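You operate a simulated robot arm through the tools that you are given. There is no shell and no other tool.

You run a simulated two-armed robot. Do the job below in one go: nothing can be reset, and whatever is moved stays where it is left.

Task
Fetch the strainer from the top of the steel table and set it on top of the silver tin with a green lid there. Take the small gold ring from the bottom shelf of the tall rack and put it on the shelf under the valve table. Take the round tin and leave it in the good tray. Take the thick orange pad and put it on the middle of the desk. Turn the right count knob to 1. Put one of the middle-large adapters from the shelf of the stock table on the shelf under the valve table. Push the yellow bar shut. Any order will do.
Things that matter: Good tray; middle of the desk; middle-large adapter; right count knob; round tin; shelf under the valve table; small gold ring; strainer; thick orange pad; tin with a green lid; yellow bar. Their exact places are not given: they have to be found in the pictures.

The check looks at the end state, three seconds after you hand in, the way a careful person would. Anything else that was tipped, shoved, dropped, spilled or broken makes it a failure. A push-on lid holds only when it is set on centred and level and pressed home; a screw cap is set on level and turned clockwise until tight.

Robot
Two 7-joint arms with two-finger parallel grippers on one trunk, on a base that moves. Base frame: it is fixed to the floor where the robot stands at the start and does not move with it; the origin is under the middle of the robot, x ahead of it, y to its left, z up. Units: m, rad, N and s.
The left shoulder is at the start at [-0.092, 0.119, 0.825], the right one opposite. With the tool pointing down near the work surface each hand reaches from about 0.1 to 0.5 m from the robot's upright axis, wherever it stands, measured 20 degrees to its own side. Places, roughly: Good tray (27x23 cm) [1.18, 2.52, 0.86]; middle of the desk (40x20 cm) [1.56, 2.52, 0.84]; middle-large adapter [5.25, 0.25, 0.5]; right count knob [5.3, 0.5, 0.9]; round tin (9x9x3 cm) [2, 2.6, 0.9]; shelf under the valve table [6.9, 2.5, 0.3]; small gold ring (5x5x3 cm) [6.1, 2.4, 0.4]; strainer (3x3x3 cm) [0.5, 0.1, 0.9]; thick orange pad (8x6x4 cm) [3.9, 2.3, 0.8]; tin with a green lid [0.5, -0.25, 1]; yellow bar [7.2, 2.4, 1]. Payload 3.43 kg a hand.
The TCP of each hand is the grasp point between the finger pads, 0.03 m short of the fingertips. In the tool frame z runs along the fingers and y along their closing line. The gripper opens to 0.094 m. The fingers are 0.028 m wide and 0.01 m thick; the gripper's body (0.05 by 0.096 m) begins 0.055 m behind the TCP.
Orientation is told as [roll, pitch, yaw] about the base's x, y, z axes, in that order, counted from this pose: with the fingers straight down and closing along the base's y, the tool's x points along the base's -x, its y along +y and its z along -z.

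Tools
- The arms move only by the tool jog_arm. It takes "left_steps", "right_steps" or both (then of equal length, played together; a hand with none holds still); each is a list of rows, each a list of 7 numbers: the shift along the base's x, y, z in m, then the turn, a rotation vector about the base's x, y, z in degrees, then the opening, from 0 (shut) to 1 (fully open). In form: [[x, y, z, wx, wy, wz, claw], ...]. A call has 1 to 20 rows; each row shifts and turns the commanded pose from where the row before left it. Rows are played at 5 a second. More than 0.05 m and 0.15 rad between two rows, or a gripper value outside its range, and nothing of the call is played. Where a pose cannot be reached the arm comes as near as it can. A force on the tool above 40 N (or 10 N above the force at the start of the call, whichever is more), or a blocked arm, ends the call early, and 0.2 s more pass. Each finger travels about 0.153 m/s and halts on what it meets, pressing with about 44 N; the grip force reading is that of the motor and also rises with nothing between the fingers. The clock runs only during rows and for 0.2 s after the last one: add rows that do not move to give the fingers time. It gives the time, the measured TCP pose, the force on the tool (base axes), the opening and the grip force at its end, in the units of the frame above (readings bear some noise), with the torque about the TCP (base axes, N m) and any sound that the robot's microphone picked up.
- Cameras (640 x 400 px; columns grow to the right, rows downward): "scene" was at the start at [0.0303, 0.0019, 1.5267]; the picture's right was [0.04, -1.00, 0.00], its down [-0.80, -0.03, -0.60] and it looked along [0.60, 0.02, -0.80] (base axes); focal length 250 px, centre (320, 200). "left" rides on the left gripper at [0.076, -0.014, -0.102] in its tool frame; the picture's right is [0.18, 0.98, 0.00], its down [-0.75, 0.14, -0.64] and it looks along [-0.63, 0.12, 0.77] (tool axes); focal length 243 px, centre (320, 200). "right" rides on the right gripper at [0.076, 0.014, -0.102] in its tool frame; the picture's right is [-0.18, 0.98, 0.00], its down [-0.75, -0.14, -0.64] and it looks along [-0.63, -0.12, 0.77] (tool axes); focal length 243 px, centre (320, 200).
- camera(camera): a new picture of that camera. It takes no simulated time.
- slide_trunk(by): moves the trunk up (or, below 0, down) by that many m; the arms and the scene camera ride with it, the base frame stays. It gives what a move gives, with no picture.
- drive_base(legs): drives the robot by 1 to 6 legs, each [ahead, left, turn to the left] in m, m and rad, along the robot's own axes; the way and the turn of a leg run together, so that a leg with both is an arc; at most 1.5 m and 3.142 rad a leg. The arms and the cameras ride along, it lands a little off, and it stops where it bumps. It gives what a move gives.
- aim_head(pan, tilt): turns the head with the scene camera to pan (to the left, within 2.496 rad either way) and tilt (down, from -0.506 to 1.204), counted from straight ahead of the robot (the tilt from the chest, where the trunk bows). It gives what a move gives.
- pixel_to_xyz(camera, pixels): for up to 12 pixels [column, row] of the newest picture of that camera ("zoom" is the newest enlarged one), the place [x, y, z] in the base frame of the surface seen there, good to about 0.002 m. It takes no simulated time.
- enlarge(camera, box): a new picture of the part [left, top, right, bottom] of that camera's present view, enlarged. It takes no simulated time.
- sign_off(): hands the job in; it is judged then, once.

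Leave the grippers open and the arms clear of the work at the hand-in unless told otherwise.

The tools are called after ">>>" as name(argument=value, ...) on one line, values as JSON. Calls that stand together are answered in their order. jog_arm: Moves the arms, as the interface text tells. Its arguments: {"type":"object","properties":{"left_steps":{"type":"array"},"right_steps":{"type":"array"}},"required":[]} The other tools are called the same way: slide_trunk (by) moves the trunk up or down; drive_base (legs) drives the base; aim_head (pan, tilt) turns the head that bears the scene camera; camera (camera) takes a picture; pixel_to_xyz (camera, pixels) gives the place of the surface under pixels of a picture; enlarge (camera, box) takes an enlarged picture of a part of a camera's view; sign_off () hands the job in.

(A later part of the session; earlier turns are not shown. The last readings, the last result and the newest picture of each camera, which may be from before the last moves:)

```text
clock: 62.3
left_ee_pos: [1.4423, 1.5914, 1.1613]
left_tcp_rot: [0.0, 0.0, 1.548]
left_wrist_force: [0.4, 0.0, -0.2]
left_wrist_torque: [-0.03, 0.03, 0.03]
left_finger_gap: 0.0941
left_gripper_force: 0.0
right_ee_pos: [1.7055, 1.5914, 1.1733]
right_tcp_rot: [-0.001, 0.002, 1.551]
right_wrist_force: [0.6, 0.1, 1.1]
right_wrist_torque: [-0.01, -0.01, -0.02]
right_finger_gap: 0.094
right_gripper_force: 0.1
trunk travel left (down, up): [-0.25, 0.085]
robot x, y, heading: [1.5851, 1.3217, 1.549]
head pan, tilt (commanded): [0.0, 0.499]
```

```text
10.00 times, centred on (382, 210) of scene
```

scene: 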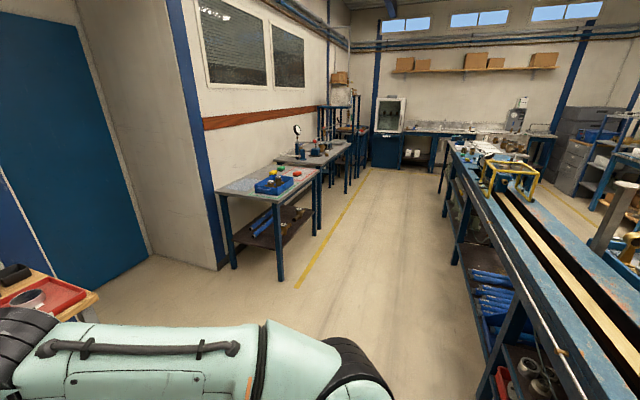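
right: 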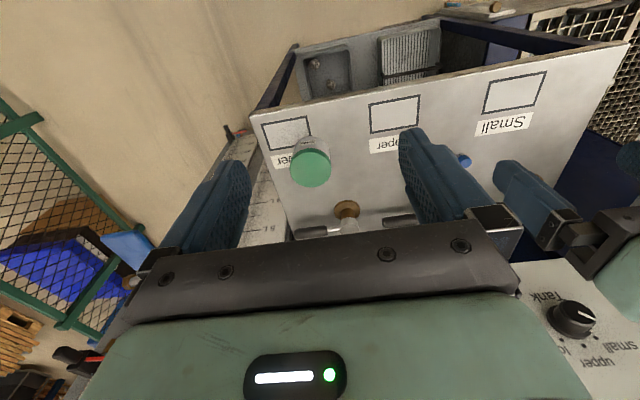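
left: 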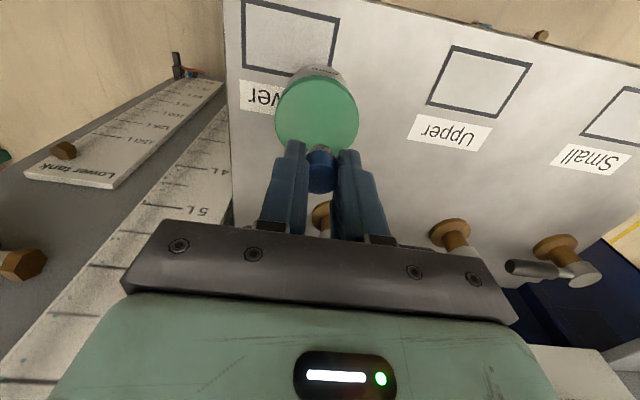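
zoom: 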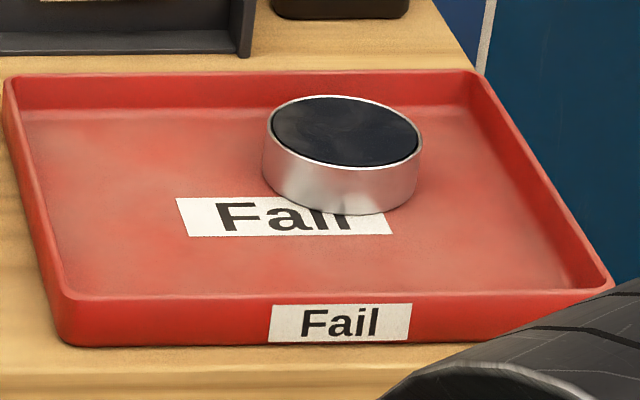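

The round tin is in the Fail tray, centred near (1.967, 2.562). Before driving nearer, I'll look down to see how far the robot's base sticks out ahead.

>>> aim_head(pan=0.0, tilt=1.2)

>>> camera(camera="scene")

>>> pixel_to_xyz(camera="scene", pixels=[[293, 300], [348, 300], [293, 320], [348, 320], [320, 330], [320, 310], [320, 280], [293, 270], [348, 270], [320, 370], [280, 330], [360, 330]])

```text
clock: 63.3
left_ee_pos: [1.4422, 1.5922, 1.1602]
left_tcp_rot: [0.0, 0.0, 1.547]
left_wrist_force: [0.3, 0.4, 0.1]
left_wrist_torque: [0.0, 0.01, -0.02]
left_finger_gap: 0.094
left_gripper_force: 0.1
right_ee_pos: [1.7071, 1.5899, 1.1733]
right_tcp_rot: [0.0, 0.001, 1.55]
right_wrist_force: [-0.6, -0.1, 0.1]
right_wrist_torque: [0.0, 0.01, 0.04]
right_finger_gap: 0.0939
right_gripper_force: 0.0
trunk travel left (down, up): [-0.25, 0.085]
robot x, y, heading: [1.5852, 1.3211, 1.546]
head pan, tilt (commanded): [0.0, 1.201]
```

```text
taken
```

scene: 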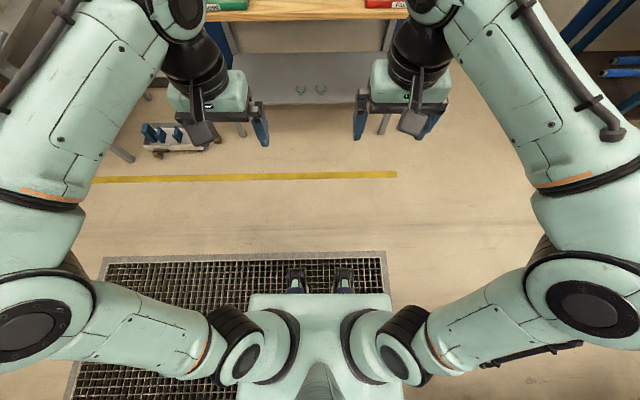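

```text
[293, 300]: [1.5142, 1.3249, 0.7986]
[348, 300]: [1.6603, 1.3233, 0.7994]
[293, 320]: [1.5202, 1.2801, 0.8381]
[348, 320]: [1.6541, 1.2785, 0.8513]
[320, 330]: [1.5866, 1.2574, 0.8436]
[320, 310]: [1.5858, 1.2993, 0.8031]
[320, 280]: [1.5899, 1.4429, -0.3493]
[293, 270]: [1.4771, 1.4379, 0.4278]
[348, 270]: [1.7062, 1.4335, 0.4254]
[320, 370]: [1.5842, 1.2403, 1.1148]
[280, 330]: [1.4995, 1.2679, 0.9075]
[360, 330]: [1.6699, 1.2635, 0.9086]
```

The base front reaches only about 0.12 m ahead, so I can stand closer. I'll check the space on the right beside the desk.

>>> aim_head(pan=-0.6, tilt=0.6)

>>> camera(camera="scene")

>>> pixel_to_xyz(camera="scene", pixels=[[300, 170], [330, 100], [400, 200], [440, 240], [470, 180], [520, 150], [220, 200], [280, 220]])

```text
clock: 64.3
left_ee_pos: [1.4433, 1.5914, 1.1614]
left_tcp_rot: [-0.001, 0.0, 1.549]
left_wrist_force: [-0.1, 0.9, 0.3]
left_wrist_torque: [-0.02, -0.05, 0.0]
left_finger_gap: 0.0938
left_gripper_force: 0.0
right_ee_pos: [1.7072, 1.5909, 1.1725]
right_tcp_rot: [0.001, 0.001, 1.549]
right_wrist_force: [-0.5, -0.5, 0.7]
right_wrist_torque: [0.0, 0.02, -0.03]
right_finger_gap: 0.094
right_gripper_force: 0.0
trunk travel left (down, up): [-0.25, 0.085]
robot x, y, heading: [1.5789, 1.3212, 1.549]
head pan, tilt (commanded): [-0.6, 0.6]
```

```text
taken
```

scene: 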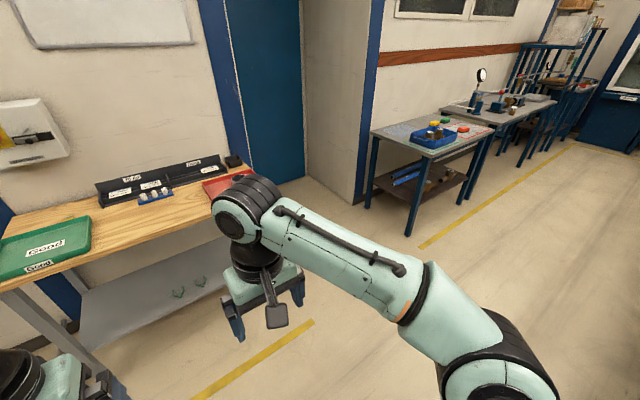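

```text
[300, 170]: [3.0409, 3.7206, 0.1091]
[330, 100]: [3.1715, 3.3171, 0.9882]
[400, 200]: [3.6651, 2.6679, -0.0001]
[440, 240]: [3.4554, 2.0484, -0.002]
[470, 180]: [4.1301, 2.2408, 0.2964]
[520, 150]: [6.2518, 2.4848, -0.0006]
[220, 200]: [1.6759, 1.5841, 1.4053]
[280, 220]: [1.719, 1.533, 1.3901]
```

Clear. I'll drive up to the desk so the tin is ~0.43 m ahead on the right side.

>>> drive_base(legs=[[0, -0.24, 0.022], [0.5, 0, 0], [0.29, 0, 0]])

>>> aim_head(pan=-0.2, tilt=0.9)

>>> camera(camera="scene")

>>> camera(camera="right")

```text
clock: 71.2
left_ee_pos: [1.6791, 2.3759, 1.1602]
left_tcp_rot: [0.0, 0.0, 1.571]
left_wrist_force: [0.1, 0.7, 0.7]
left_wrist_torque: [-0.03, 0.02, -0.03]
left_finger_gap: 0.0944
left_gripper_force: 0.0
right_ee_pos: [1.9439, 2.3802, 1.1734]
right_tcp_rot: [-0.001, 0.0, 1.571]
right_wrist_force: [-0.4, -0.1, 0.3]
right_wrist_torque: [0.0, 0.0, -0.03]
right_finger_gap: 0.0942
right_gripper_force: 0.1
trunk travel left (down, up): [-0.25, 0.085]
robot x, y, heading: [1.8248, 2.1046, 1.572]
head pan, tilt (commanded): [-0.6, 0.6]
```

```text
clock: 72.1
left_ee_pos: [1.6784, 2.3767, 1.1608]
left_tcp_rot: [0.0, 0.001, 1.571]
left_wrist_force: [-0.5, 0.3, -0.2]
left_wrist_torque: [0.02, 0.01, -0.03]
left_finger_gap: 0.0939
left_gripper_force: 0.0
right_ee_pos: [1.9426, 2.3803, 1.1728]
right_tcp_rot: [-0.001, 0.0, 1.57]
right_wrist_force: [-0.3, 0.0, 0.0]
right_wrist_torque: [-0.05, -0.04, -0.03]
right_finger_gap: 0.094
right_gripper_force: 0.1
trunk travel left (down, up): [-0.25, 0.085]
robot x, y, heading: [1.824, 2.1058, 1.569]
head pan, tilt (commanded): [-0.201, 0.901]
```

```text
taken
```

scene: 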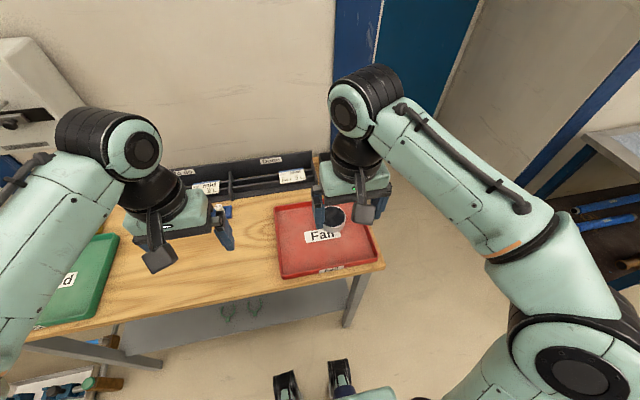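

```text
taken
```

right: 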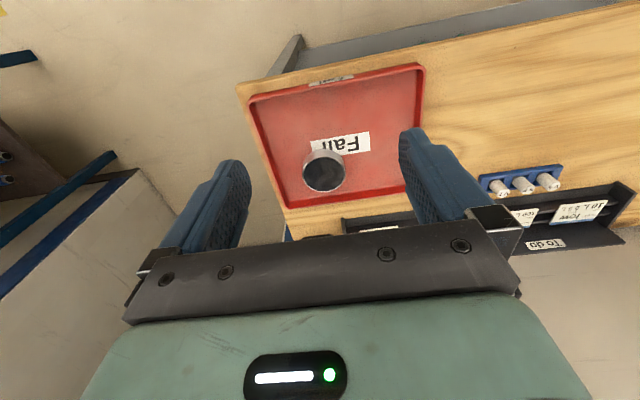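

I'll enlarge the tin in the right camera at (323,172) and measure its rim.

>>> enlarge(camera="right", box=[240, 110, 400, 210])

```text
4.00 times, centred on (320, 160) of right
```

zoom: 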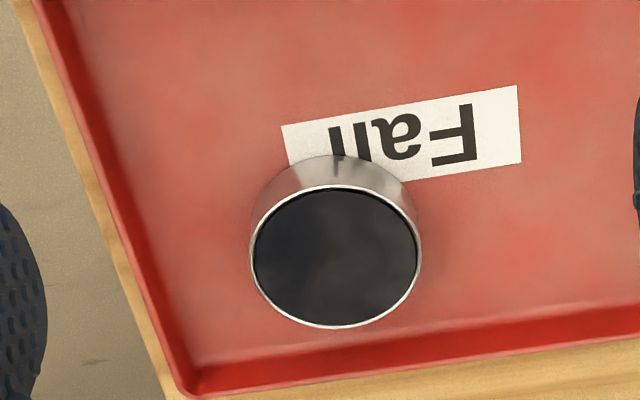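

>>> pixel_to_xyz(camera="zoom", pixels=[[252, 262], [419, 248], [335, 324], [335, 188], [335, 255], [340, 165], [240, 330], [430, 330], [400, 120], [195, 385], [150, 290], [470, 300]])

```text
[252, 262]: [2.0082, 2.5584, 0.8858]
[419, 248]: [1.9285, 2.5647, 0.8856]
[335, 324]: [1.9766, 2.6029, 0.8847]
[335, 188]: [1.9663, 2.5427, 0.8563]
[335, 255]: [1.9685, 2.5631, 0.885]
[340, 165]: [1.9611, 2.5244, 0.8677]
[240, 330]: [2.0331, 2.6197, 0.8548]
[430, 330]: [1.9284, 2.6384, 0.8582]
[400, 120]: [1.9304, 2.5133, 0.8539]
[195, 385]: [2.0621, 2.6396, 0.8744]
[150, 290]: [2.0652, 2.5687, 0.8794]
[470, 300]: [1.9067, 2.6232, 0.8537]
```

The tin is ~80 mm across, centred (1.968, 2.562), top 0.886, tray floor 0.854. I'll bring the right hand above it at z≈0.96, fully open.

>>> jog_arm(right_steps=[[0.005, 0.036, -0.02, 0, 0, 0, 1], [0.005, 0.036, -0.03, 0, 0, 0, 1], [0.005, 0.036, -0.03, 0, 0, 0, 1], [0.005, 0.036, -0.03, 0, 0, 0, 1], [0.005, 0.038, -0.03, 0, 0, 0, 1], [0, 0, -0.04, 0, 0, 0, 1], [0, 0, -0.03, 0, 0, 0, 1], [0, 0, 0, 0, 0, 0, 1], [0, 0, 0, 0, 0, 0, 1]])

>>> camera(camera="right")

```text
clock: 74.1
left_ee_pos: [1.6793, 2.3759, 1.16]
left_tcp_rot: [0.002, -0.001, 1.572]
left_wrist_force: [-0.7, 0.1, 1.1]
left_wrist_torque: [-0.01, -0.01, 0.04]
left_finger_gap: 0.094
left_gripper_force: 0.1
right_ee_pos: [1.9673, 2.5618, 0.9634]
right_tcp_rot: [0.001, 0.001, 1.57]
right_wrist_force: [0.0, 1.1, -0.4]
right_wrist_torque: [-0.04, 0.0, 0.04]
right_finger_gap: 0.094
right_gripper_force: 0.0
trunk travel left (down, up): [-0.25, 0.085]
robot x, y, heading: [1.8282, 2.1063, 1.572]
head pan, tilt (commanded): [-0.201, 0.901]
```

```text
taken
```

right: 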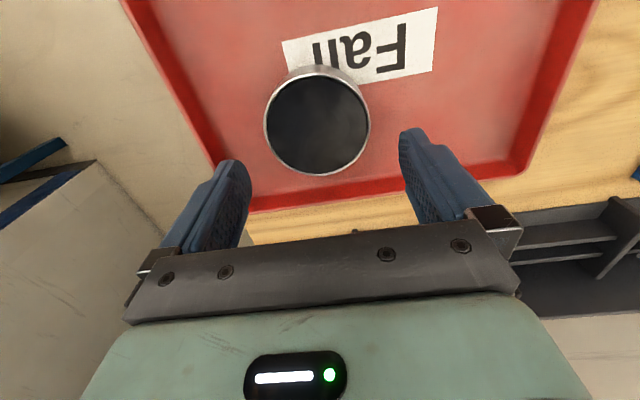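

I'll re-measure the tin at this closer range before descending.

>>> pixel_to_xyz(camera="right", pixels=[[266, 125], [369, 122], [317, 173], [317, 80], [317, 120], [285, 160], [352, 158]])

```text
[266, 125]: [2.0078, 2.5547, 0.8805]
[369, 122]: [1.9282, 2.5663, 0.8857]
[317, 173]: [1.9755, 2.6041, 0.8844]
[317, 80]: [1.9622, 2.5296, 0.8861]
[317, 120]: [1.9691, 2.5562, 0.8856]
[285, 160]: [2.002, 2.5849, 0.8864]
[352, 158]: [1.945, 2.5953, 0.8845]
```

Centre confirmed (1.9685, 2.563). Descending to z≈0.893.

>>> jog_arm(right_steps=[[0.001, 0.001, -0.02, 0, 0, 0, 1], [0, 0, -0.02, 0, 0, 0, 1], [0, 0, -0.015, 0, 0, 0, 1], [0, 0, -0.01, 0, 0, 0, 1], [0, 0, -0.005, 0, 0, 0, 1], [0, 0, 0, 0, 0, 0, 1]])

>>> camera(camera="right")

```text
clock: 75.5
left_ee_pos: [1.6789, 2.3761, 1.1609]
left_tcp_rot: [0.0, -0.001, 1.57]
left_wrist_force: [0.2, 1.1, -0.8]
left_wrist_torque: [-0.03, 0.0, 0.01]
left_finger_gap: 0.0938
left_gripper_force: 0.0
right_ee_pos: [1.9683, 2.5626, 0.8928]
right_tcp_rot: [0.0, 0.0, 1.572]
right_wrist_force: [0.2, 0.5, 0.9]
right_wrist_torque: [0.03, -0.02, -0.02]
right_finger_gap: 0.0942
right_gripper_force: 0.1
trunk travel left (down, up): [-0.25, 0.085]
robot x, y, heading: [1.828, 2.1051, 1.571]
head pan, tilt (commanded): [-0.201, 0.901]
```

```text
taken
```

right: 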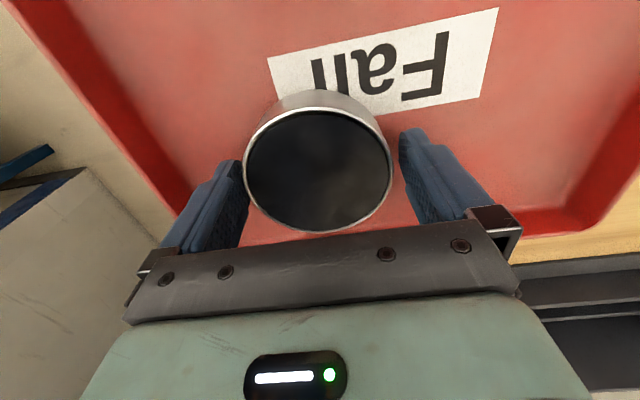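

The tin is between the fingers. Closing and lifting slowly.

>>> jog_arm(right_steps=[[0, 0, 0, 0, 0, 0, 0.85], [0, 0, 0, 0, 0, 0, 0.78], [0, 0, 0, 0, 0, 0, 0.78], [0, 0, 0, 0, 0, 0, 0.78]])

>>> camera(camera="right")

```text
clock: 76.5
left_ee_pos: [1.679, 2.3755, 1.1605]
left_tcp_rot: [-0.001, 0.001, 1.57]
left_wrist_force: [0.2, 0.6, -0.1]
left_wrist_torque: [0.03, 0.0, 0.02]
left_finger_gap: 0.0939
left_gripper_force: 0.1
right_ee_pos: [1.9684, 2.563, 0.8921]
right_tcp_rot: [-0.003, 0.0, 1.571]
right_wrist_force: [0.5, 0.2, -0.1]
right_wrist_torque: [-0.02, -0.09, -0.01]
right_finger_gap: 0.0831
right_gripper_force: 44.2
trunk travel left (down, up): [-0.25, 0.085]
robot x, y, heading: [1.8287, 2.1073, 1.572]
head pan, tilt (commanded): [-0.201, 0.901]
```

```text
taken
```

right: 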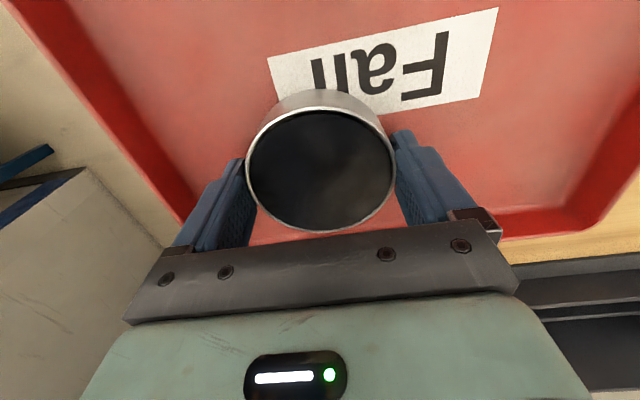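

Gripped at 83 mm. Lifting and pulling back a little.

>>> jog_arm(right_steps=[[0, 0, 0.01, 0, 0, 0, 0.78], [0, 0, 0.02, 0, 0, 0, 0.78], [0, 0, 0.03, 0, 0, 0, 0.78], [0, 0, 0.04, 0, 0, 0, 0.78], [0, 0, 0.04, 0, 0, 0, 0.78], [-0.02, -0.01, 0.02, 0, 0, 0, 0.78], [-0.03, -0.01, 0.0, 0, 0, 0, 0.78], [-0.03, -0.01, 0, 0, 0, 0, 0.78], [0, 0, 0, 0, 0, 0, 0.78]])

>>> camera(camera="right")

>>> camera(camera="scene")

```text
clock: 78.5
left_ee_pos: [1.6788, 2.3772, 1.1601]
left_tcp_rot: [0.0, 0.001, 1.571]
left_wrist_force: [0.8, 0.3, 0.2]
left_wrist_torque: [-0.06, -0.01, 0.01]
left_finger_gap: 0.0939
left_gripper_force: 0.1
right_ee_pos: [1.8887, 2.534, 1.0523]
right_tcp_rot: [-0.001, 0.001, 1.57]
right_wrist_force: [-0.7, -0.3, -2.2]
right_wrist_torque: [-0.02, 0.01, -0.03]
right_finger_gap: 0.0827
right_gripper_force: 44.1
trunk travel left (down, up): [-0.25, 0.085]
robot x, y, heading: [1.8265, 2.1097, 1.572]
head pan, tilt (commanded): [-0.201, 0.901]
```

```text
taken
```

right: 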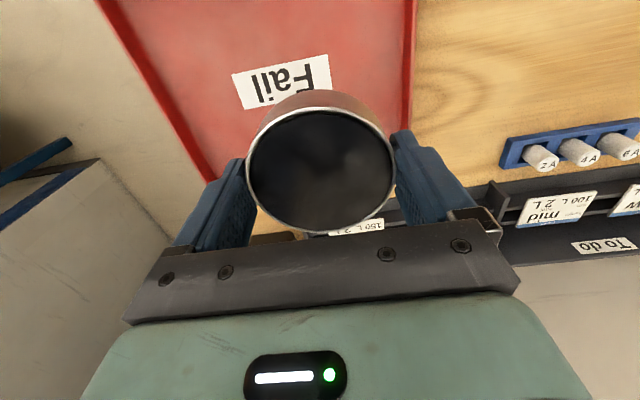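

```text
taken
```

scene: 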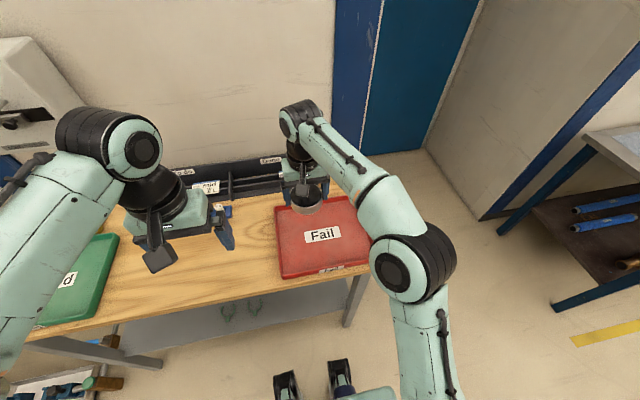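

Tin is held. Now I'll look left for clearance before sliding 0.71 m left to the Good tray.

>>> aim_head(pan=0.9, tilt=0.7)

>>> camera(camera="scene")

>>> pixel_to_xyz(camera="scene", pixels=[[200, 150], [250, 200], [100, 150], [150, 200], [320, 60], [200, 330], [350, 180]])

```text
clock: 79.8
left_ee_pos: [1.6783, 2.3764, 1.1611]
left_tcp_rot: [0.001, 0.0, 1.573]
left_wrist_force: [-0.2, -0.7, -0.6]
left_wrist_torque: [0.01, 0.0, 0.01]
left_finger_gap: 0.0939
left_gripper_force: 0.0
right_ee_pos: [1.8875, 2.5347, 1.0533]
right_tcp_rot: [0.0, 0.002, 1.572]
right_wrist_force: [0.3, 0.3, -3.2]
right_wrist_torque: [-0.03, -0.01, -0.03]
right_finger_gap: 0.083
right_gripper_force: 44.2
trunk travel left (down, up): [-0.25, 0.085]
robot x, y, heading: [1.8278, 2.1061, 1.575]
head pan, tilt (commanded): [0.901, 0.7]
```

```text
taken
```

scene: 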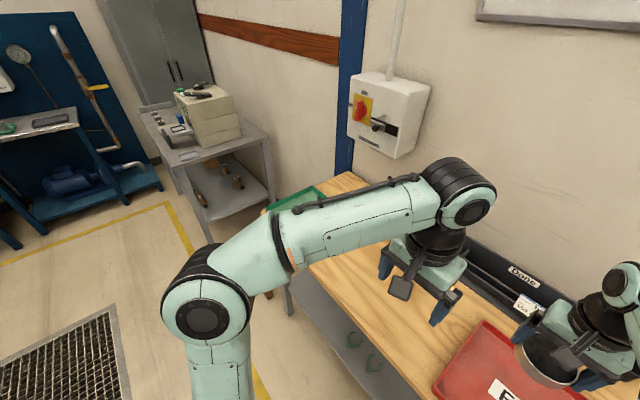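

```text
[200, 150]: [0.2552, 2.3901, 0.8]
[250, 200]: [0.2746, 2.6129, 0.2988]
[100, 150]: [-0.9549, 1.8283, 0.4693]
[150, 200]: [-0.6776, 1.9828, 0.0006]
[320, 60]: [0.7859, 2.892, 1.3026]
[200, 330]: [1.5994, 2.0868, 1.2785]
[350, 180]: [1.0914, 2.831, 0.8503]
```

Clear on the left. Sliding left 0.71 m.

>>> drive_base(legs=[[0, 0.71, 0]])

>>> aim_head(pan=0.0, tilt=0.9)

>>> camera(camera="scene")

>>> camera(camera="right")

```text
clock: 86.5
left_ee_pos: [0.964, 2.3743, 1.1604]
left_tcp_rot: [0.0, -0.001, 1.575]
left_wrist_force: [-0.1, 0.3, 0.7]
left_wrist_torque: [-0.01, -0.02, 0.02]
left_finger_gap: 0.0936
left_gripper_force: 0.1
right_ee_pos: [1.1713, 2.5343, 1.0534]
right_tcp_rot: [0.0, 0.0, 1.575]
right_wrist_force: [-0.2, 0.0, -3.1]
right_wrist_torque: [-0.04, 0.03, 0.01]
right_finger_gap: 0.0831
right_gripper_force: 43.9
trunk travel left (down, up): [-0.25, 0.085]
robot x, y, heading: [1.1112, 2.1087, 1.576]
head pan, tilt (commanded): [0.901, 0.7]
```

```text
clock: 87.7
left_ee_pos: [0.964, 2.3749, 1.1601]
left_tcp_rot: [-0.001, 0.0, 1.574]
left_wrist_force: [-0.5, 0.2, 0.0]
left_wrist_torque: [0.01, 0.0, -0.01]
left_finger_gap: 0.0939
left_gripper_force: 0.1
right_ee_pos: [1.1717, 2.534, 1.0541]
right_tcp_rot: [-0.001, 0.0, 1.575]
right_wrist_force: [-0.4, -0.1, -3.6]
right_wrist_torque: [-0.04, -0.04, -0.01]
right_finger_gap: 0.083
right_gripper_force: 43.6
trunk travel left (down, up): [-0.25, 0.085]
robot x, y, heading: [1.1152, 2.1073, 1.57]
head pan, tilt (commanded): [0.0, 0.901]
```

```text
taken
```

scene: 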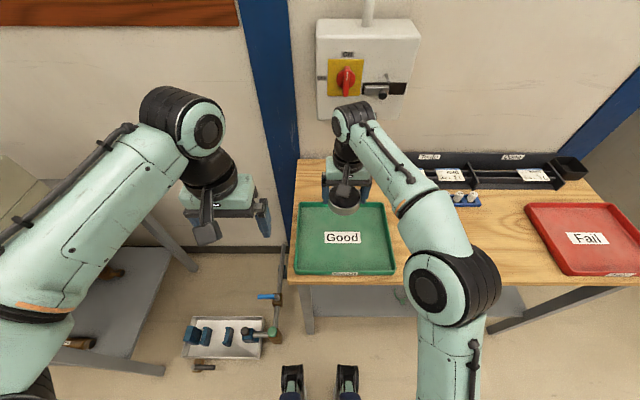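

```text
taken
```

right: 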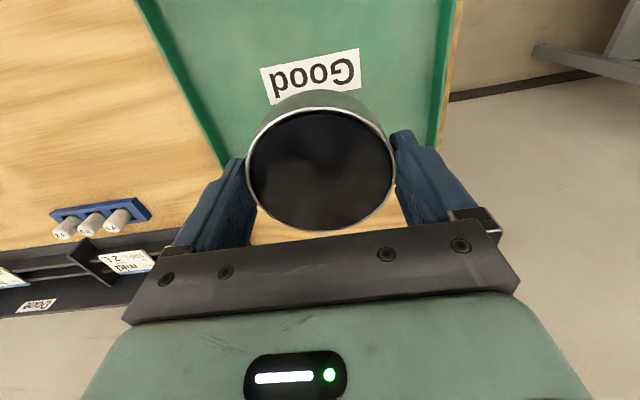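

I'll measure the Good tray's corners and floor.

>>> pixel_to_xyz(camera="scene", pixels=[[300, 206], [384, 206], [297, 270], [393, 270], [320, 255], [370, 255], [342, 238], [310, 215], [342, 210], [310, 230]])

>>> pixel_to_xyz(camera="right", pixels=[[220, 30], [380, 30], [230, 130], [447, 100], [310, 40], [210, 150], [300, 150]])

```text
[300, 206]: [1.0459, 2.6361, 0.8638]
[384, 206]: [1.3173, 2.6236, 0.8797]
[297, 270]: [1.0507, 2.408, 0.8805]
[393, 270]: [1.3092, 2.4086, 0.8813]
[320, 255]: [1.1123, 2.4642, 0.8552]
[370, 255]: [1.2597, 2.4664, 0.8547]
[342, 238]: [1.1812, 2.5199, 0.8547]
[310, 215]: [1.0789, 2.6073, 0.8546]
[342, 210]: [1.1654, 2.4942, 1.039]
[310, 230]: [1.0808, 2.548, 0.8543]
```

```text
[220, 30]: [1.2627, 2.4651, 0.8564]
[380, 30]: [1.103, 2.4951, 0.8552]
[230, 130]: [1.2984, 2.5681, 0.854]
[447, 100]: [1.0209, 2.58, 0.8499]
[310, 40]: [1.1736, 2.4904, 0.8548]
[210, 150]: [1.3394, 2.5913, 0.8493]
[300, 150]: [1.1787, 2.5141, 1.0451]
```

Tray centre (1.18, 2.52), floor 0.8547 — same as the Fail tray. I'll move over the centre and lower to TCP z≈0.896.

>>> jog_arm(right_steps=[[0.008, -0.014, -0.02, 0, 0, 0, 0.78], [0, 0, -0.04, 0, 0, 0, 0.78], [0, 0, -0.04, 0, 0, 0, 0.78], [0, 0, -0.03, 0, 0, 0, 0.78], [0, 0, -0.02, 0, 0, 0, 0.78], [0, 0, -0.007, 0, 0, 0, 0.78], [0, 0, 0, 0, 0, 0, 0.78]])

>>> enlarge(camera="scene", box=[290, 180, 402, 280])

```text
clock: 89.3
left_ee_pos: [0.9627, 2.3755, 1.161]
left_tcp_rot: [0.0, -0.003, 1.574]
left_wrist_force: [0.3, 0.5, 0.4]
left_wrist_torque: [-0.02, 0.0, 0.01]
left_finger_gap: 0.0942
left_gripper_force: 0.0
right_ee_pos: [1.181, 2.5213, 0.8951]
right_tcp_rot: [0.0, 0.0, 1.575]
right_wrist_force: [-0.2, -0.3, -3.8]
right_wrist_torque: [-0.01, 0.01, 0.0]
right_finger_gap: 0.083
right_gripper_force: 43.9
trunk travel left (down, up): [-0.25, 0.085]
robot x, y, heading: [1.1129, 2.1056, 1.575]
head pan, tilt (commanded): [0.0, 0.901]
```

```text
4.00 times, centred on (346, 230) of scene
```

zoom: 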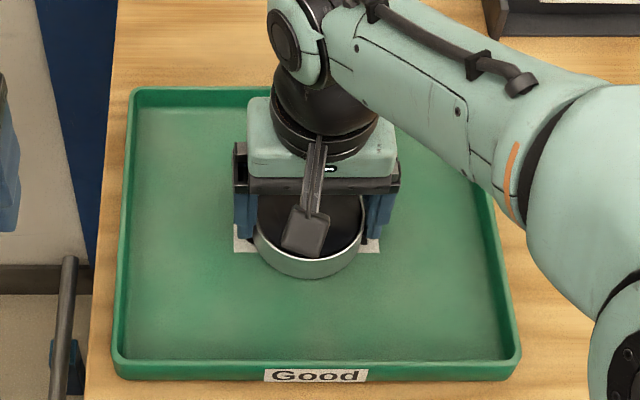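

Just above the tray floor. Lowering in 1 mm steps until contact.

>>> jog_arm(right_steps=[[0, 0, -0.001, 0, 0, 0, 0.78], [0, 0, -0.001, 0, 0, 0, 0.78], [0, 0, -0.0005, 0, 0, 0, 0.78], [0, 0, 0, 0, 0, 0, 0.78]])

```text
clock: 90.3
left_ee_pos: [0.9636, 2.3736, 1.1607]
left_tcp_rot: [0.0, 0.001, 1.575]
left_wrist_force: [-0.6, 0.3, 0.5]
left_wrist_torque: [-0.03, 0.0, 0.02]
left_finger_gap: 0.094
left_gripper_force: 0.1
right_ee_pos: [1.1799, 2.5194, 0.8942]
right_tcp_rot: [-0.001, 0.0, 1.574]
right_wrist_force: [-0.3, 1.3, -1.7]
right_wrist_torque: [-0.07, -0.01, 0.0]
right_finger_gap: 0.083
right_gripper_force: 43.4
trunk travel left (down, up): [-0.25, 0.085]
robot x, y, heading: [1.1136, 2.1068, 1.575]
head pan, tilt (commanded): [0.0, 0.901]
```

The load is partly carried (force −1.7 from −3.8). One more small step, then open and rise.

>>> jog_arm(right_steps=[[0, 0, -0.001, 0, 0, 0, 0.78], [0, 0, 0, 0, 0, 0, 0.85], [0, 0, 0, 0, 0, 0, 1], [0, 0, 0, 0, 0, 0, 1], [0, 0, 0, 0, 0, 0, 1], [0, 0, 0.015, 0, 0, 0, 1], [0, 0, 0.025, 0, 0, 0, 1], [0, 0, 0.04, 0, 0, 0, 1], [0, 0, 0.04, 0, 0, 0, 1], [0, -0.03, 0.04, 0, 0, 0, 1], [0, -0.04, 0.04, 0, 0, 0, 1], [0.02, -0.04, 0.03, 0, 0, 0, 1], [0.03, -0.04, 0.03, 0, 0, 0, 1]])

>>> camera(camera="scene")

>>> camera(camera="right")

```text
refused: row 11 steps farther than a row can; nothing moved
```

```text
taken
```

scene: 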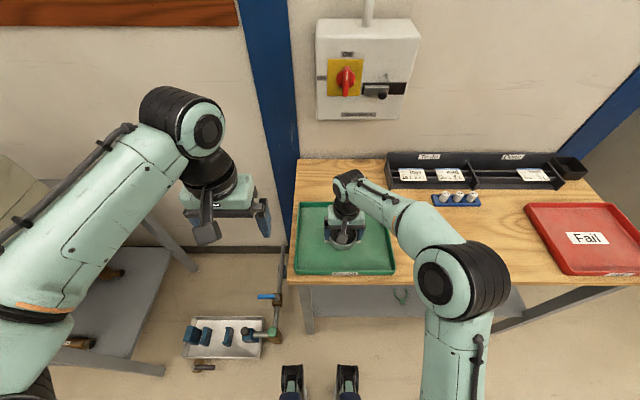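

```text
taken
```

right: 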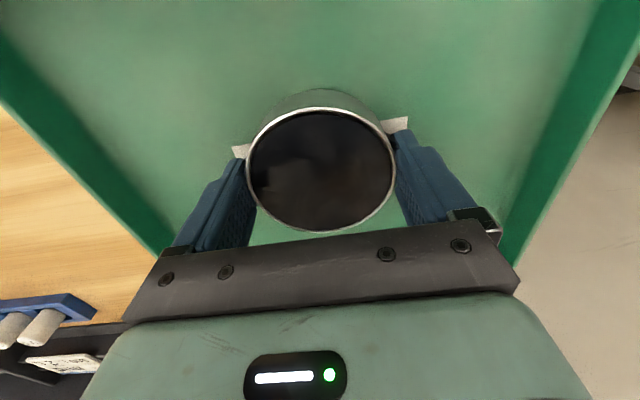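

A row was too long (norm > 0.05). Retrying with shorter rows.

>>> jog_arm(right_steps=[[0, 0, -0.001, 0, 0, 0, 0.78], [0, 0, 0, 0, 0, 0, 0.85], [0, 0, 0, 0, 0, 0, 1], [0, 0, 0, 0, 0, 0, 1], [0, 0, 0, 0, 0, 0, 1], [0, 0, 0.015, 0, 0, 0, 1], [0, 0, 0.025, 0, 0, 0, 1], [0, 0, 0.04, 0, 0, 0, 1], [0, 0, 0.04, 0, 0, 0, 1], [0, -0.03, 0.035, 0, 0, 0, 1], [0, -0.03, 0.035, 0, 0, 0, 1], [0.02, -0.03, 0.03, 0, 0, 0, 1], [0.02, -0.03, 0.03, 0, 0, 0, 1]])

>>> camera(camera="scene")

>>> camera(camera="right")

```text
clock: 93.1
left_ee_pos: [0.9634, 2.3741, 1.1605]
left_tcp_rot: [0.0, -0.001, 1.573]
left_wrist_force: [0.8, -0.5, 0.3]
left_wrist_torque: [0.01, -0.03, -0.02]
left_finger_gap: 0.0937
left_gripper_force: 0.1
right_ee_pos: [1.2228, 2.3972, 1.1419]
right_tcp_rot: [-0.001, 0.0, 1.574]
right_wrist_force: [-0.2, -0.2, -0.2]
right_wrist_torque: [0.03, -0.03, 0.01]
right_finger_gap: 0.0938
right_gripper_force: 0.0
trunk travel left (down, up): [-0.25, 0.085]
robot x, y, heading: [1.1155, 2.1041, 1.578]
head pan, tilt (commanded): [0.0, 0.901]
```

```text
taken
```

scene: 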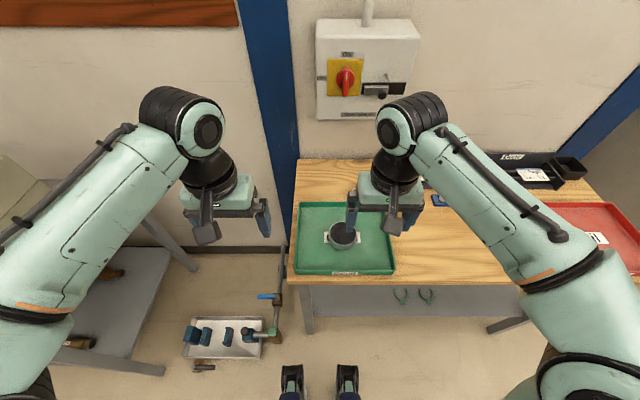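

```text
taken
```

right: 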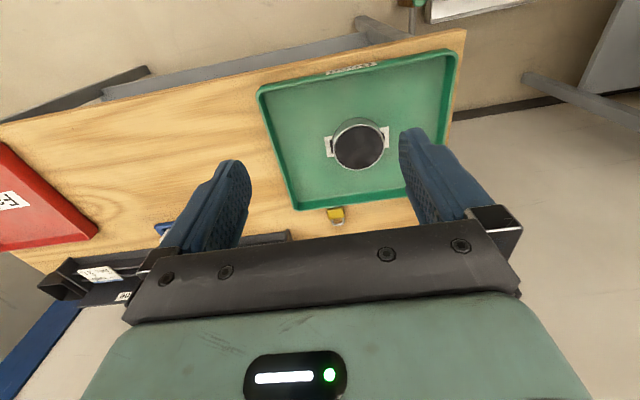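

The round tin sits in the middle of the Good tray. Next the orange pad: I'll back off and slide right along the corridor, looking as I go.

>>> drive_base(legs=[[-0.6, 0, 0], [0, -1.3, 0]])

>>> aim_head(pan=-0.9, tilt=0.5)

>>> camera(camera="scene")

>>> pixel_to_xyz(camera="scene", pixels=[[200, 150], [300, 150], [200, 300], [300, 300], [500, 150], [550, 250], [450, 300], [400, 150], [350, 200]])

```text
clock: 107.8
left_ee_pos: [2.2736, 1.7797, 1.1612]
left_tcp_rot: [0.0, 0.0, 1.563]
left_wrist_force: [0.4, -0.7, 0.2]
left_wrist_torque: [-0.02, 0.01, 0.0]
left_finger_gap: 0.0938
left_gripper_force: 0.0
right_ee_pos: [2.5316, 1.8019, 1.1415]
right_tcp_rot: [0.001, -0.001, 1.563]
right_wrist_force: [-0.2, 0.2, 0.7]
right_wrist_torque: [-0.03, 0.03, 0.01]
right_finger_gap: 0.0937
right_gripper_force: 0.0
trunk travel left (down, up): [-0.25, 0.085]
robot x, y, heading: [2.4169, 1.5092, 1.567]
head pan, tilt (commanded): [0.0, 0.901]
```

```text
clock: 109.0
left_ee_pos: [2.2741, 1.7795, 1.1619]
left_tcp_rot: [0.001, 0.001, 1.564]
left_wrist_force: [-0.6, 0.5, 0.6]
left_wrist_torque: [-0.05, 0.0, 0.0]
left_finger_gap: 0.0942
left_gripper_force: 0.0
right_ee_pos: [2.5316, 1.8021, 1.1411]
right_tcp_rot: [-0.001, 0.0, 1.565]
right_wrist_force: [-0.6, -0.6, -0.9]
right_wrist_torque: [0.02, -0.03, -0.06]
right_finger_gap: 0.0938
right_gripper_force: 0.1
trunk travel left (down, up): [-0.25, 0.085]
robot x, y, heading: [2.424, 1.5116, 1.561]
head pan, tilt (commanded): [-0.901, 0.499]
```

```text
taken
```

scene: 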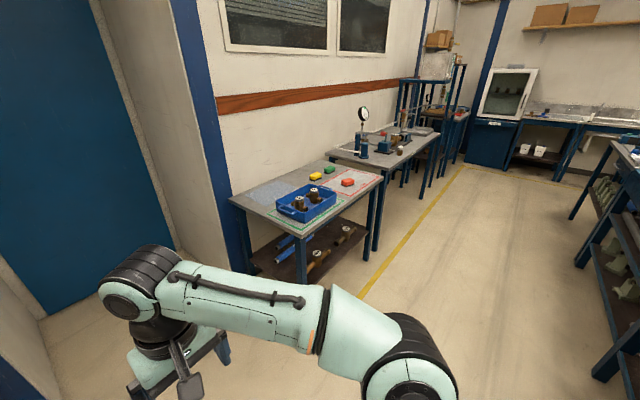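

```text
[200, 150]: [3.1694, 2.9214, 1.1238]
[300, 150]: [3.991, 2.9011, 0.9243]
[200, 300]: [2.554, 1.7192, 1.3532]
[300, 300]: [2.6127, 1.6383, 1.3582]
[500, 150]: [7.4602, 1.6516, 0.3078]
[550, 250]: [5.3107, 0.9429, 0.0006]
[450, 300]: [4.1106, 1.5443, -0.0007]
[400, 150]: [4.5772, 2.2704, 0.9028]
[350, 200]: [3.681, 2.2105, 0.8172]
```

I'll enlarge the table with coloured pads around (330,185).

>>> enlarge(camera="scene", box=[230, 140, 400, 246])

```text
3.76 times, centred on (315, 193) of scene
```

zoom: 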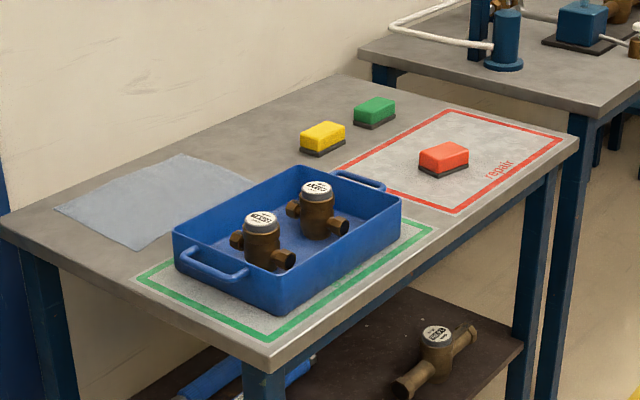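

The orange pad at zoom (443,158) is in the red-outlined area. I'll measure it and the table.

>>> pixel_to_xyz(camera="zoom", pixels=[[443, 150], [443, 170], [322, 135], [374, 108], [270, 350], [20, 220], [570, 150], [350, 85], [320, 300], [480, 210]])

```text
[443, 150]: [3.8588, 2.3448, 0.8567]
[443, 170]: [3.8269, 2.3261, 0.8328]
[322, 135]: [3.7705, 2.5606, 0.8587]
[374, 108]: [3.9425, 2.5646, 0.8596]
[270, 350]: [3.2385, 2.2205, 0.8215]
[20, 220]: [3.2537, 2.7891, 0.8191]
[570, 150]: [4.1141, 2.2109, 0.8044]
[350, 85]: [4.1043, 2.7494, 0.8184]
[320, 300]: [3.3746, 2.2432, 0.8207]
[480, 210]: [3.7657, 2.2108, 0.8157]
```

Pad centre ≈ (3.85, 2.335), top 0.857, table 0.82. I'll drive to stand in front of it at about (3.73, 1.95).

>>> drive_base(legs=[[0, -1.31, 0.008], [0.43, 0, 0]])

>>> aim_head(pan=-0.2, tilt=0.9)

>>> camera(camera="scene")

>>> camera(camera="right")

```text
clock: 122.8
left_ee_pos: [3.579, 2.1994, 1.1599]
left_tcp_rot: [0.0, 0.0, 1.559]
left_wrist_force: [0.1, 0.1, 0.7]
left_wrist_torque: [0.02, -0.02, 0.01]
left_finger_gap: 0.0937
left_gripper_force: 0.1
right_ee_pos: [3.8369, 2.2221, 1.1416]
right_tcp_rot: [0.001, 0.0, 1.559]
right_wrist_force: [0.0, 0.3, 0.2]
right_wrist_torque: [0.0, -0.01, -0.01]
right_finger_gap: 0.0942
right_gripper_force: 0.1
trunk travel left (down, up): [-0.25, 0.085]
robot x, y, heading: [3.7254, 1.9264, 1.557]
head pan, tilt (commanded): [-0.901, 0.499]
```

```text
clock: 123.9
left_ee_pos: [3.5793, 2.2005, 1.1599]
left_tcp_rot: [0.0, 0.001, 1.558]
left_wrist_force: [-0.3, 0.1, -1.1]
left_wrist_torque: [-0.01, 0.01, 0.0]
left_finger_gap: 0.094
left_gripper_force: 0.1
right_ee_pos: [3.8373, 2.2215, 1.1414]
right_tcp_rot: [0.0, 0.0, 1.56]
right_wrist_force: [0.0, -0.1, -0.4]
right_wrist_torque: [-0.02, -0.03, 0.03]
right_finger_gap: 0.094
right_gripper_force: 0.1
trunk travel left (down, up): [-0.25, 0.085]
robot x, y, heading: [3.7225, 1.9265, 1.556]
head pan, tilt (commanded): [-0.201, 0.901]
```

```text
taken
```

scene: 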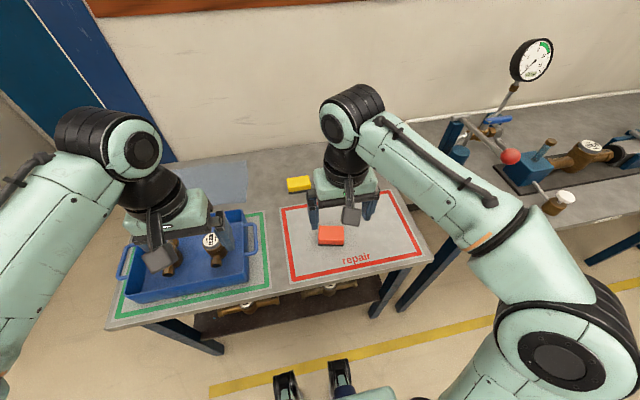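

```text
taken
```

right: 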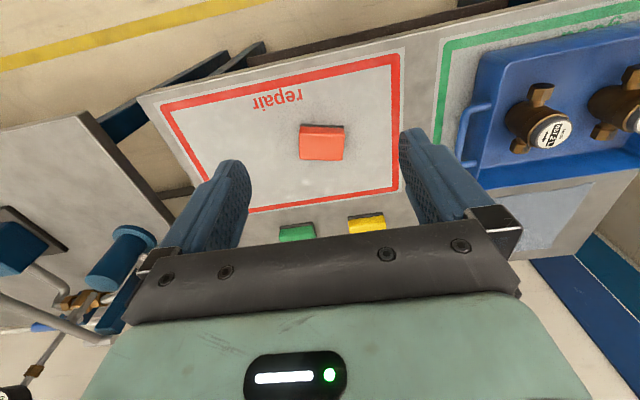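

>>> enlarge(camera="right", box=[260, 95, 388, 175])

```text
5.00 times, centred on (324, 135) of right
```

zoom: 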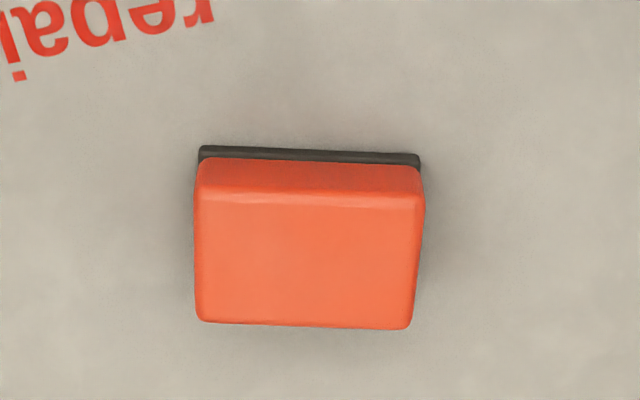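

>>> pixel_to_xyz(camera="zoom", pixels=[[205, 205], [415, 207], [205, 313], [405, 317], [310, 260], [310, 155], [205, 152], [412, 160], [310, 345], [150, 260]])

```text
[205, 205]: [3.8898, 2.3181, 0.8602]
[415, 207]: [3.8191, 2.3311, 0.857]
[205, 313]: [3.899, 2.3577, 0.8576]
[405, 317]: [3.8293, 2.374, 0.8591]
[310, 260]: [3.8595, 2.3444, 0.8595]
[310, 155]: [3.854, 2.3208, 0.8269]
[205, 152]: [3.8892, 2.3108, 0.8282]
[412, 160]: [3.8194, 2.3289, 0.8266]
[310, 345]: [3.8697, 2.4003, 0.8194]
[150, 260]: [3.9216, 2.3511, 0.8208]
```

The pad is ~78×58 mm, centre (3.8595, 2.3445), long side turned ~−12° from x. I'll turn the right hand −11.5° about z and go above it.

>>> jog_arm(right_steps=[[0.0055, 0.03, -0.03, 0, 0, -3, 1], [0.0055, 0.03, -0.035, 0, 0, -3, 1], [0.0055, 0.031, -0.035, 0, 0, -3, 1], [0.0055, 0.032, -0.035, 0, 0, -2.3, 1], [0, 0, -0.04, 0, 0, 0, 1], [0, 0, -0.03, 0, 0, 0, 1], [0, 0, 0, 0, 0, 0, 1], [0, 0, 0, 0, 0, 0, 1]])

>>> camera(camera="right")

```text
clock: 125.7
left_ee_pos: [3.5794, 2.2001, 1.1609]
left_tcp_rot: [-0.001, -0.001, 1.559]
left_wrist_force: [-0.8, -0.1, 0.6]
left_wrist_torque: [0.01, -0.04, 0.03]
left_finger_gap: 0.0939
left_gripper_force: 0.1
right_ee_pos: [3.8591, 2.3448, 0.9344]
right_tcp_rot: [0.0, 0.0, 1.361]
right_wrist_force: [-0.2, -0.1, -0.1]
right_wrist_torque: [0.02, -0.01, 0.0]
right_finger_gap: 0.0939
right_gripper_force: 0.1
trunk travel left (down, up): [-0.25, 0.085]
robot x, y, heading: [3.721, 1.9282, 1.56]
head pan, tilt (commanded): [-0.201, 0.901]
```

```text
taken
```

right: 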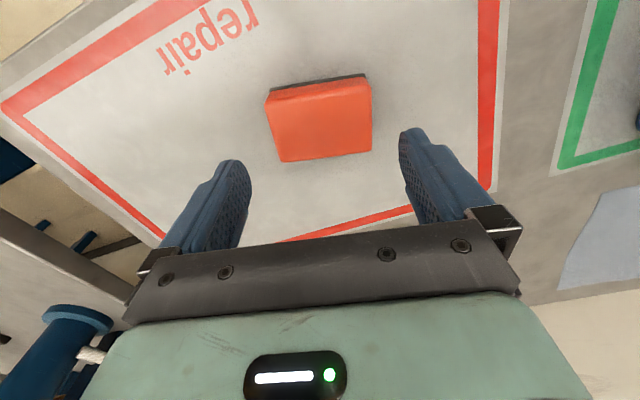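

Aligned (pad edge slope matches the finger line). Re-measuring its edges at this range.

>>> pixel_to_xyz(camera="right", pixels=[[270, 125], [369, 112], [318, 155], [318, 90], [276, 155], [367, 148], [270, 100], [364, 86]])

```text
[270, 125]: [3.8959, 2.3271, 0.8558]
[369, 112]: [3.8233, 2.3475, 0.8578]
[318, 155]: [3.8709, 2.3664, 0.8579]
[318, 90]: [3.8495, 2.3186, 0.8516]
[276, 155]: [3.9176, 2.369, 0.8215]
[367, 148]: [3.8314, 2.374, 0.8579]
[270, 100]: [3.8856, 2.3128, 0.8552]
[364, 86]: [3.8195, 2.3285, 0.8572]
```

Centre confirmed. Descending to z≈0.858 and closing.

>>> jog_arm(right_steps=[[0.0005, -0.002, -0.025, 0, 0, 0, 1], [0, 0, -0.025, 0, 0, 0, 1], [0, 0, -0.016, 0, 0, 0, 1], [0, 0, -0.01, 0, 0, 0, 1], [0, 0, 0, 0, 0, 0, 1], [0, 0, 0, 0, 0, 0, 0.85], [0, 0, 0, 0, 0, 0, 0.7], [0, 0, 0, 0, 0, 0, 0.7], [0, 0, 0, 0, 0, 0, 0.7]])

>>> camera(camera="right")

```text
clock: 127.7
left_ee_pos: [3.5797, 2.2011, 1.1607]
left_tcp_rot: [-0.001, 0.001, 1.559]
left_wrist_force: [-0.3, 0.6, -0.1]
left_wrist_torque: [0.01, -0.01, 0.0]
left_finger_gap: 0.0941
left_gripper_force: 0.1
right_ee_pos: [3.861, 2.3431, 0.8598]
right_tcp_rot: [0.0, 0.0, 1.364]
right_wrist_force: [-0.1, 0.0, -0.3]
right_wrist_torque: [-0.01, 0.0, -0.03]
right_finger_gap: 0.0837
right_gripper_force: 43.9
trunk travel left (down, up): [-0.25, 0.085]
robot x, y, heading: [3.7258, 1.9285, 1.553]
head pan, tilt (commanded): [-0.201, 0.901]
```

```text
taken
```

right: 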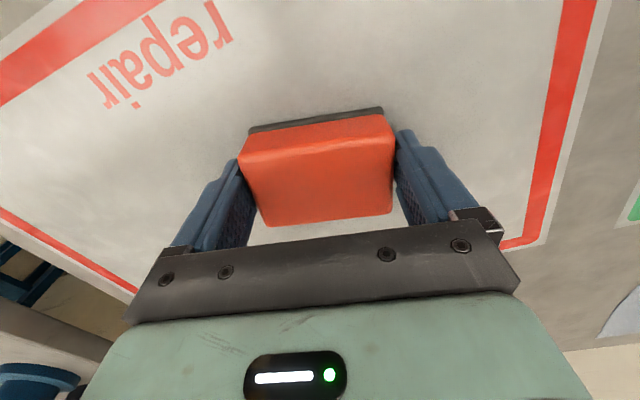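

Gripped at 84 mm. Lifting to ~1.05 and pulling back.

>>> jog_arm(right_steps=[[0, 0, 0.01, 0, 0, 0, 0.7], [0, 0, 0.03, 0, 0, 0, 0.7], [0, 0, 0.04, 0, 0, 0, 0.7], [0, 0, 0.045, 0, 0, 0, 0.7], [0, 0, 0.045, 0, 0, 0, 0.7], [0, -0.03, 0.03, 0, 0, 0, 0.7], [0, 0, 0, 0, 0, 0, 0.7]])

>>> camera(camera="right")

>>> camera(camera="scene")

```text
clock: 129.3
left_ee_pos: [3.5794, 2.2019, 1.1608]
left_tcp_rot: [0.0, 0.0, 1.559]
left_wrist_force: [0.2, 0.2, 1.0]
left_wrist_torque: [0.0, 0.0, 0.02]
left_finger_gap: 0.094
left_gripper_force: 0.1
right_ee_pos: [3.8577, 2.3135, 1.0625]
right_tcp_rot: [0.001, 0.0, 1.364]
right_wrist_force: [-0.2, -0.7, -0.7]
right_wrist_torque: [-0.03, 0.02, 0.02]
right_finger_gap: 0.0837
right_gripper_force: 43.9
trunk travel left (down, up): [-0.25, 0.085]
robot x, y, heading: [3.726, 1.9301, 1.555]
head pan, tilt (commanded): [-0.201, 0.901]
```

```text
taken
```

right: 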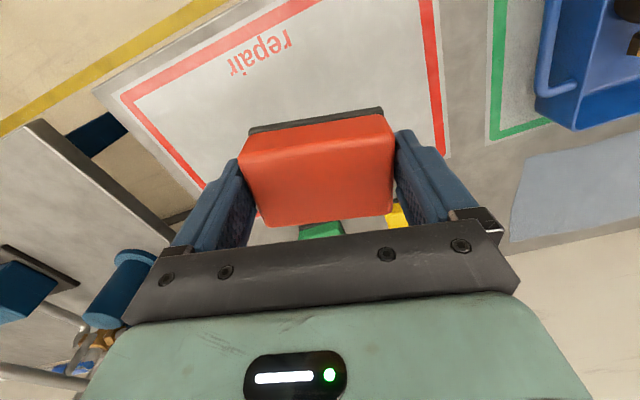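

```text
taken
```

scene: 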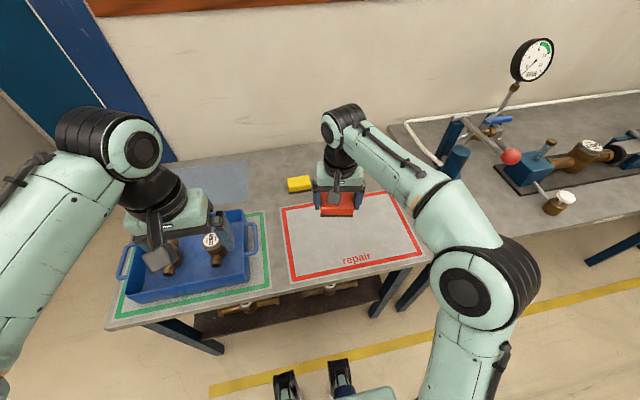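

Pad is held. Driving back to the desk: back off, slide left 2.3 m, then approach.

>>> drive_base(legs=[[-0.45, 0, 0.015], [0, 1.5, 0], [0, 0.8, 0]])

```text
clock: 152.1
left_ee_pos: [1.2418, 1.661, 1.1608]
left_tcp_rot: [0.0, 0.0, 1.614]
left_wrist_force: [0.8, -0.1, 0.5]
left_wrist_torque: [0.0, 0.01, 0.01]
left_finger_gap: 0.0941
left_gripper_force: 0.1
right_ee_pos: [1.5145, 1.7885, 1.063]
right_tcp_rot: [0.001, 0.001, 1.417]
right_wrist_force: [-0.2, -0.7, -1.4]
right_wrist_torque: [-0.01, 0.0, -0.03]
right_finger_gap: 0.0837
right_gripper_force: 44.3
trunk travel left (down, up): [-0.25, 0.085]
robot x, y, heading: [1.4032, 1.4005, 1.609]
head pan, tilt (commanded): [-0.201, 0.901]
```

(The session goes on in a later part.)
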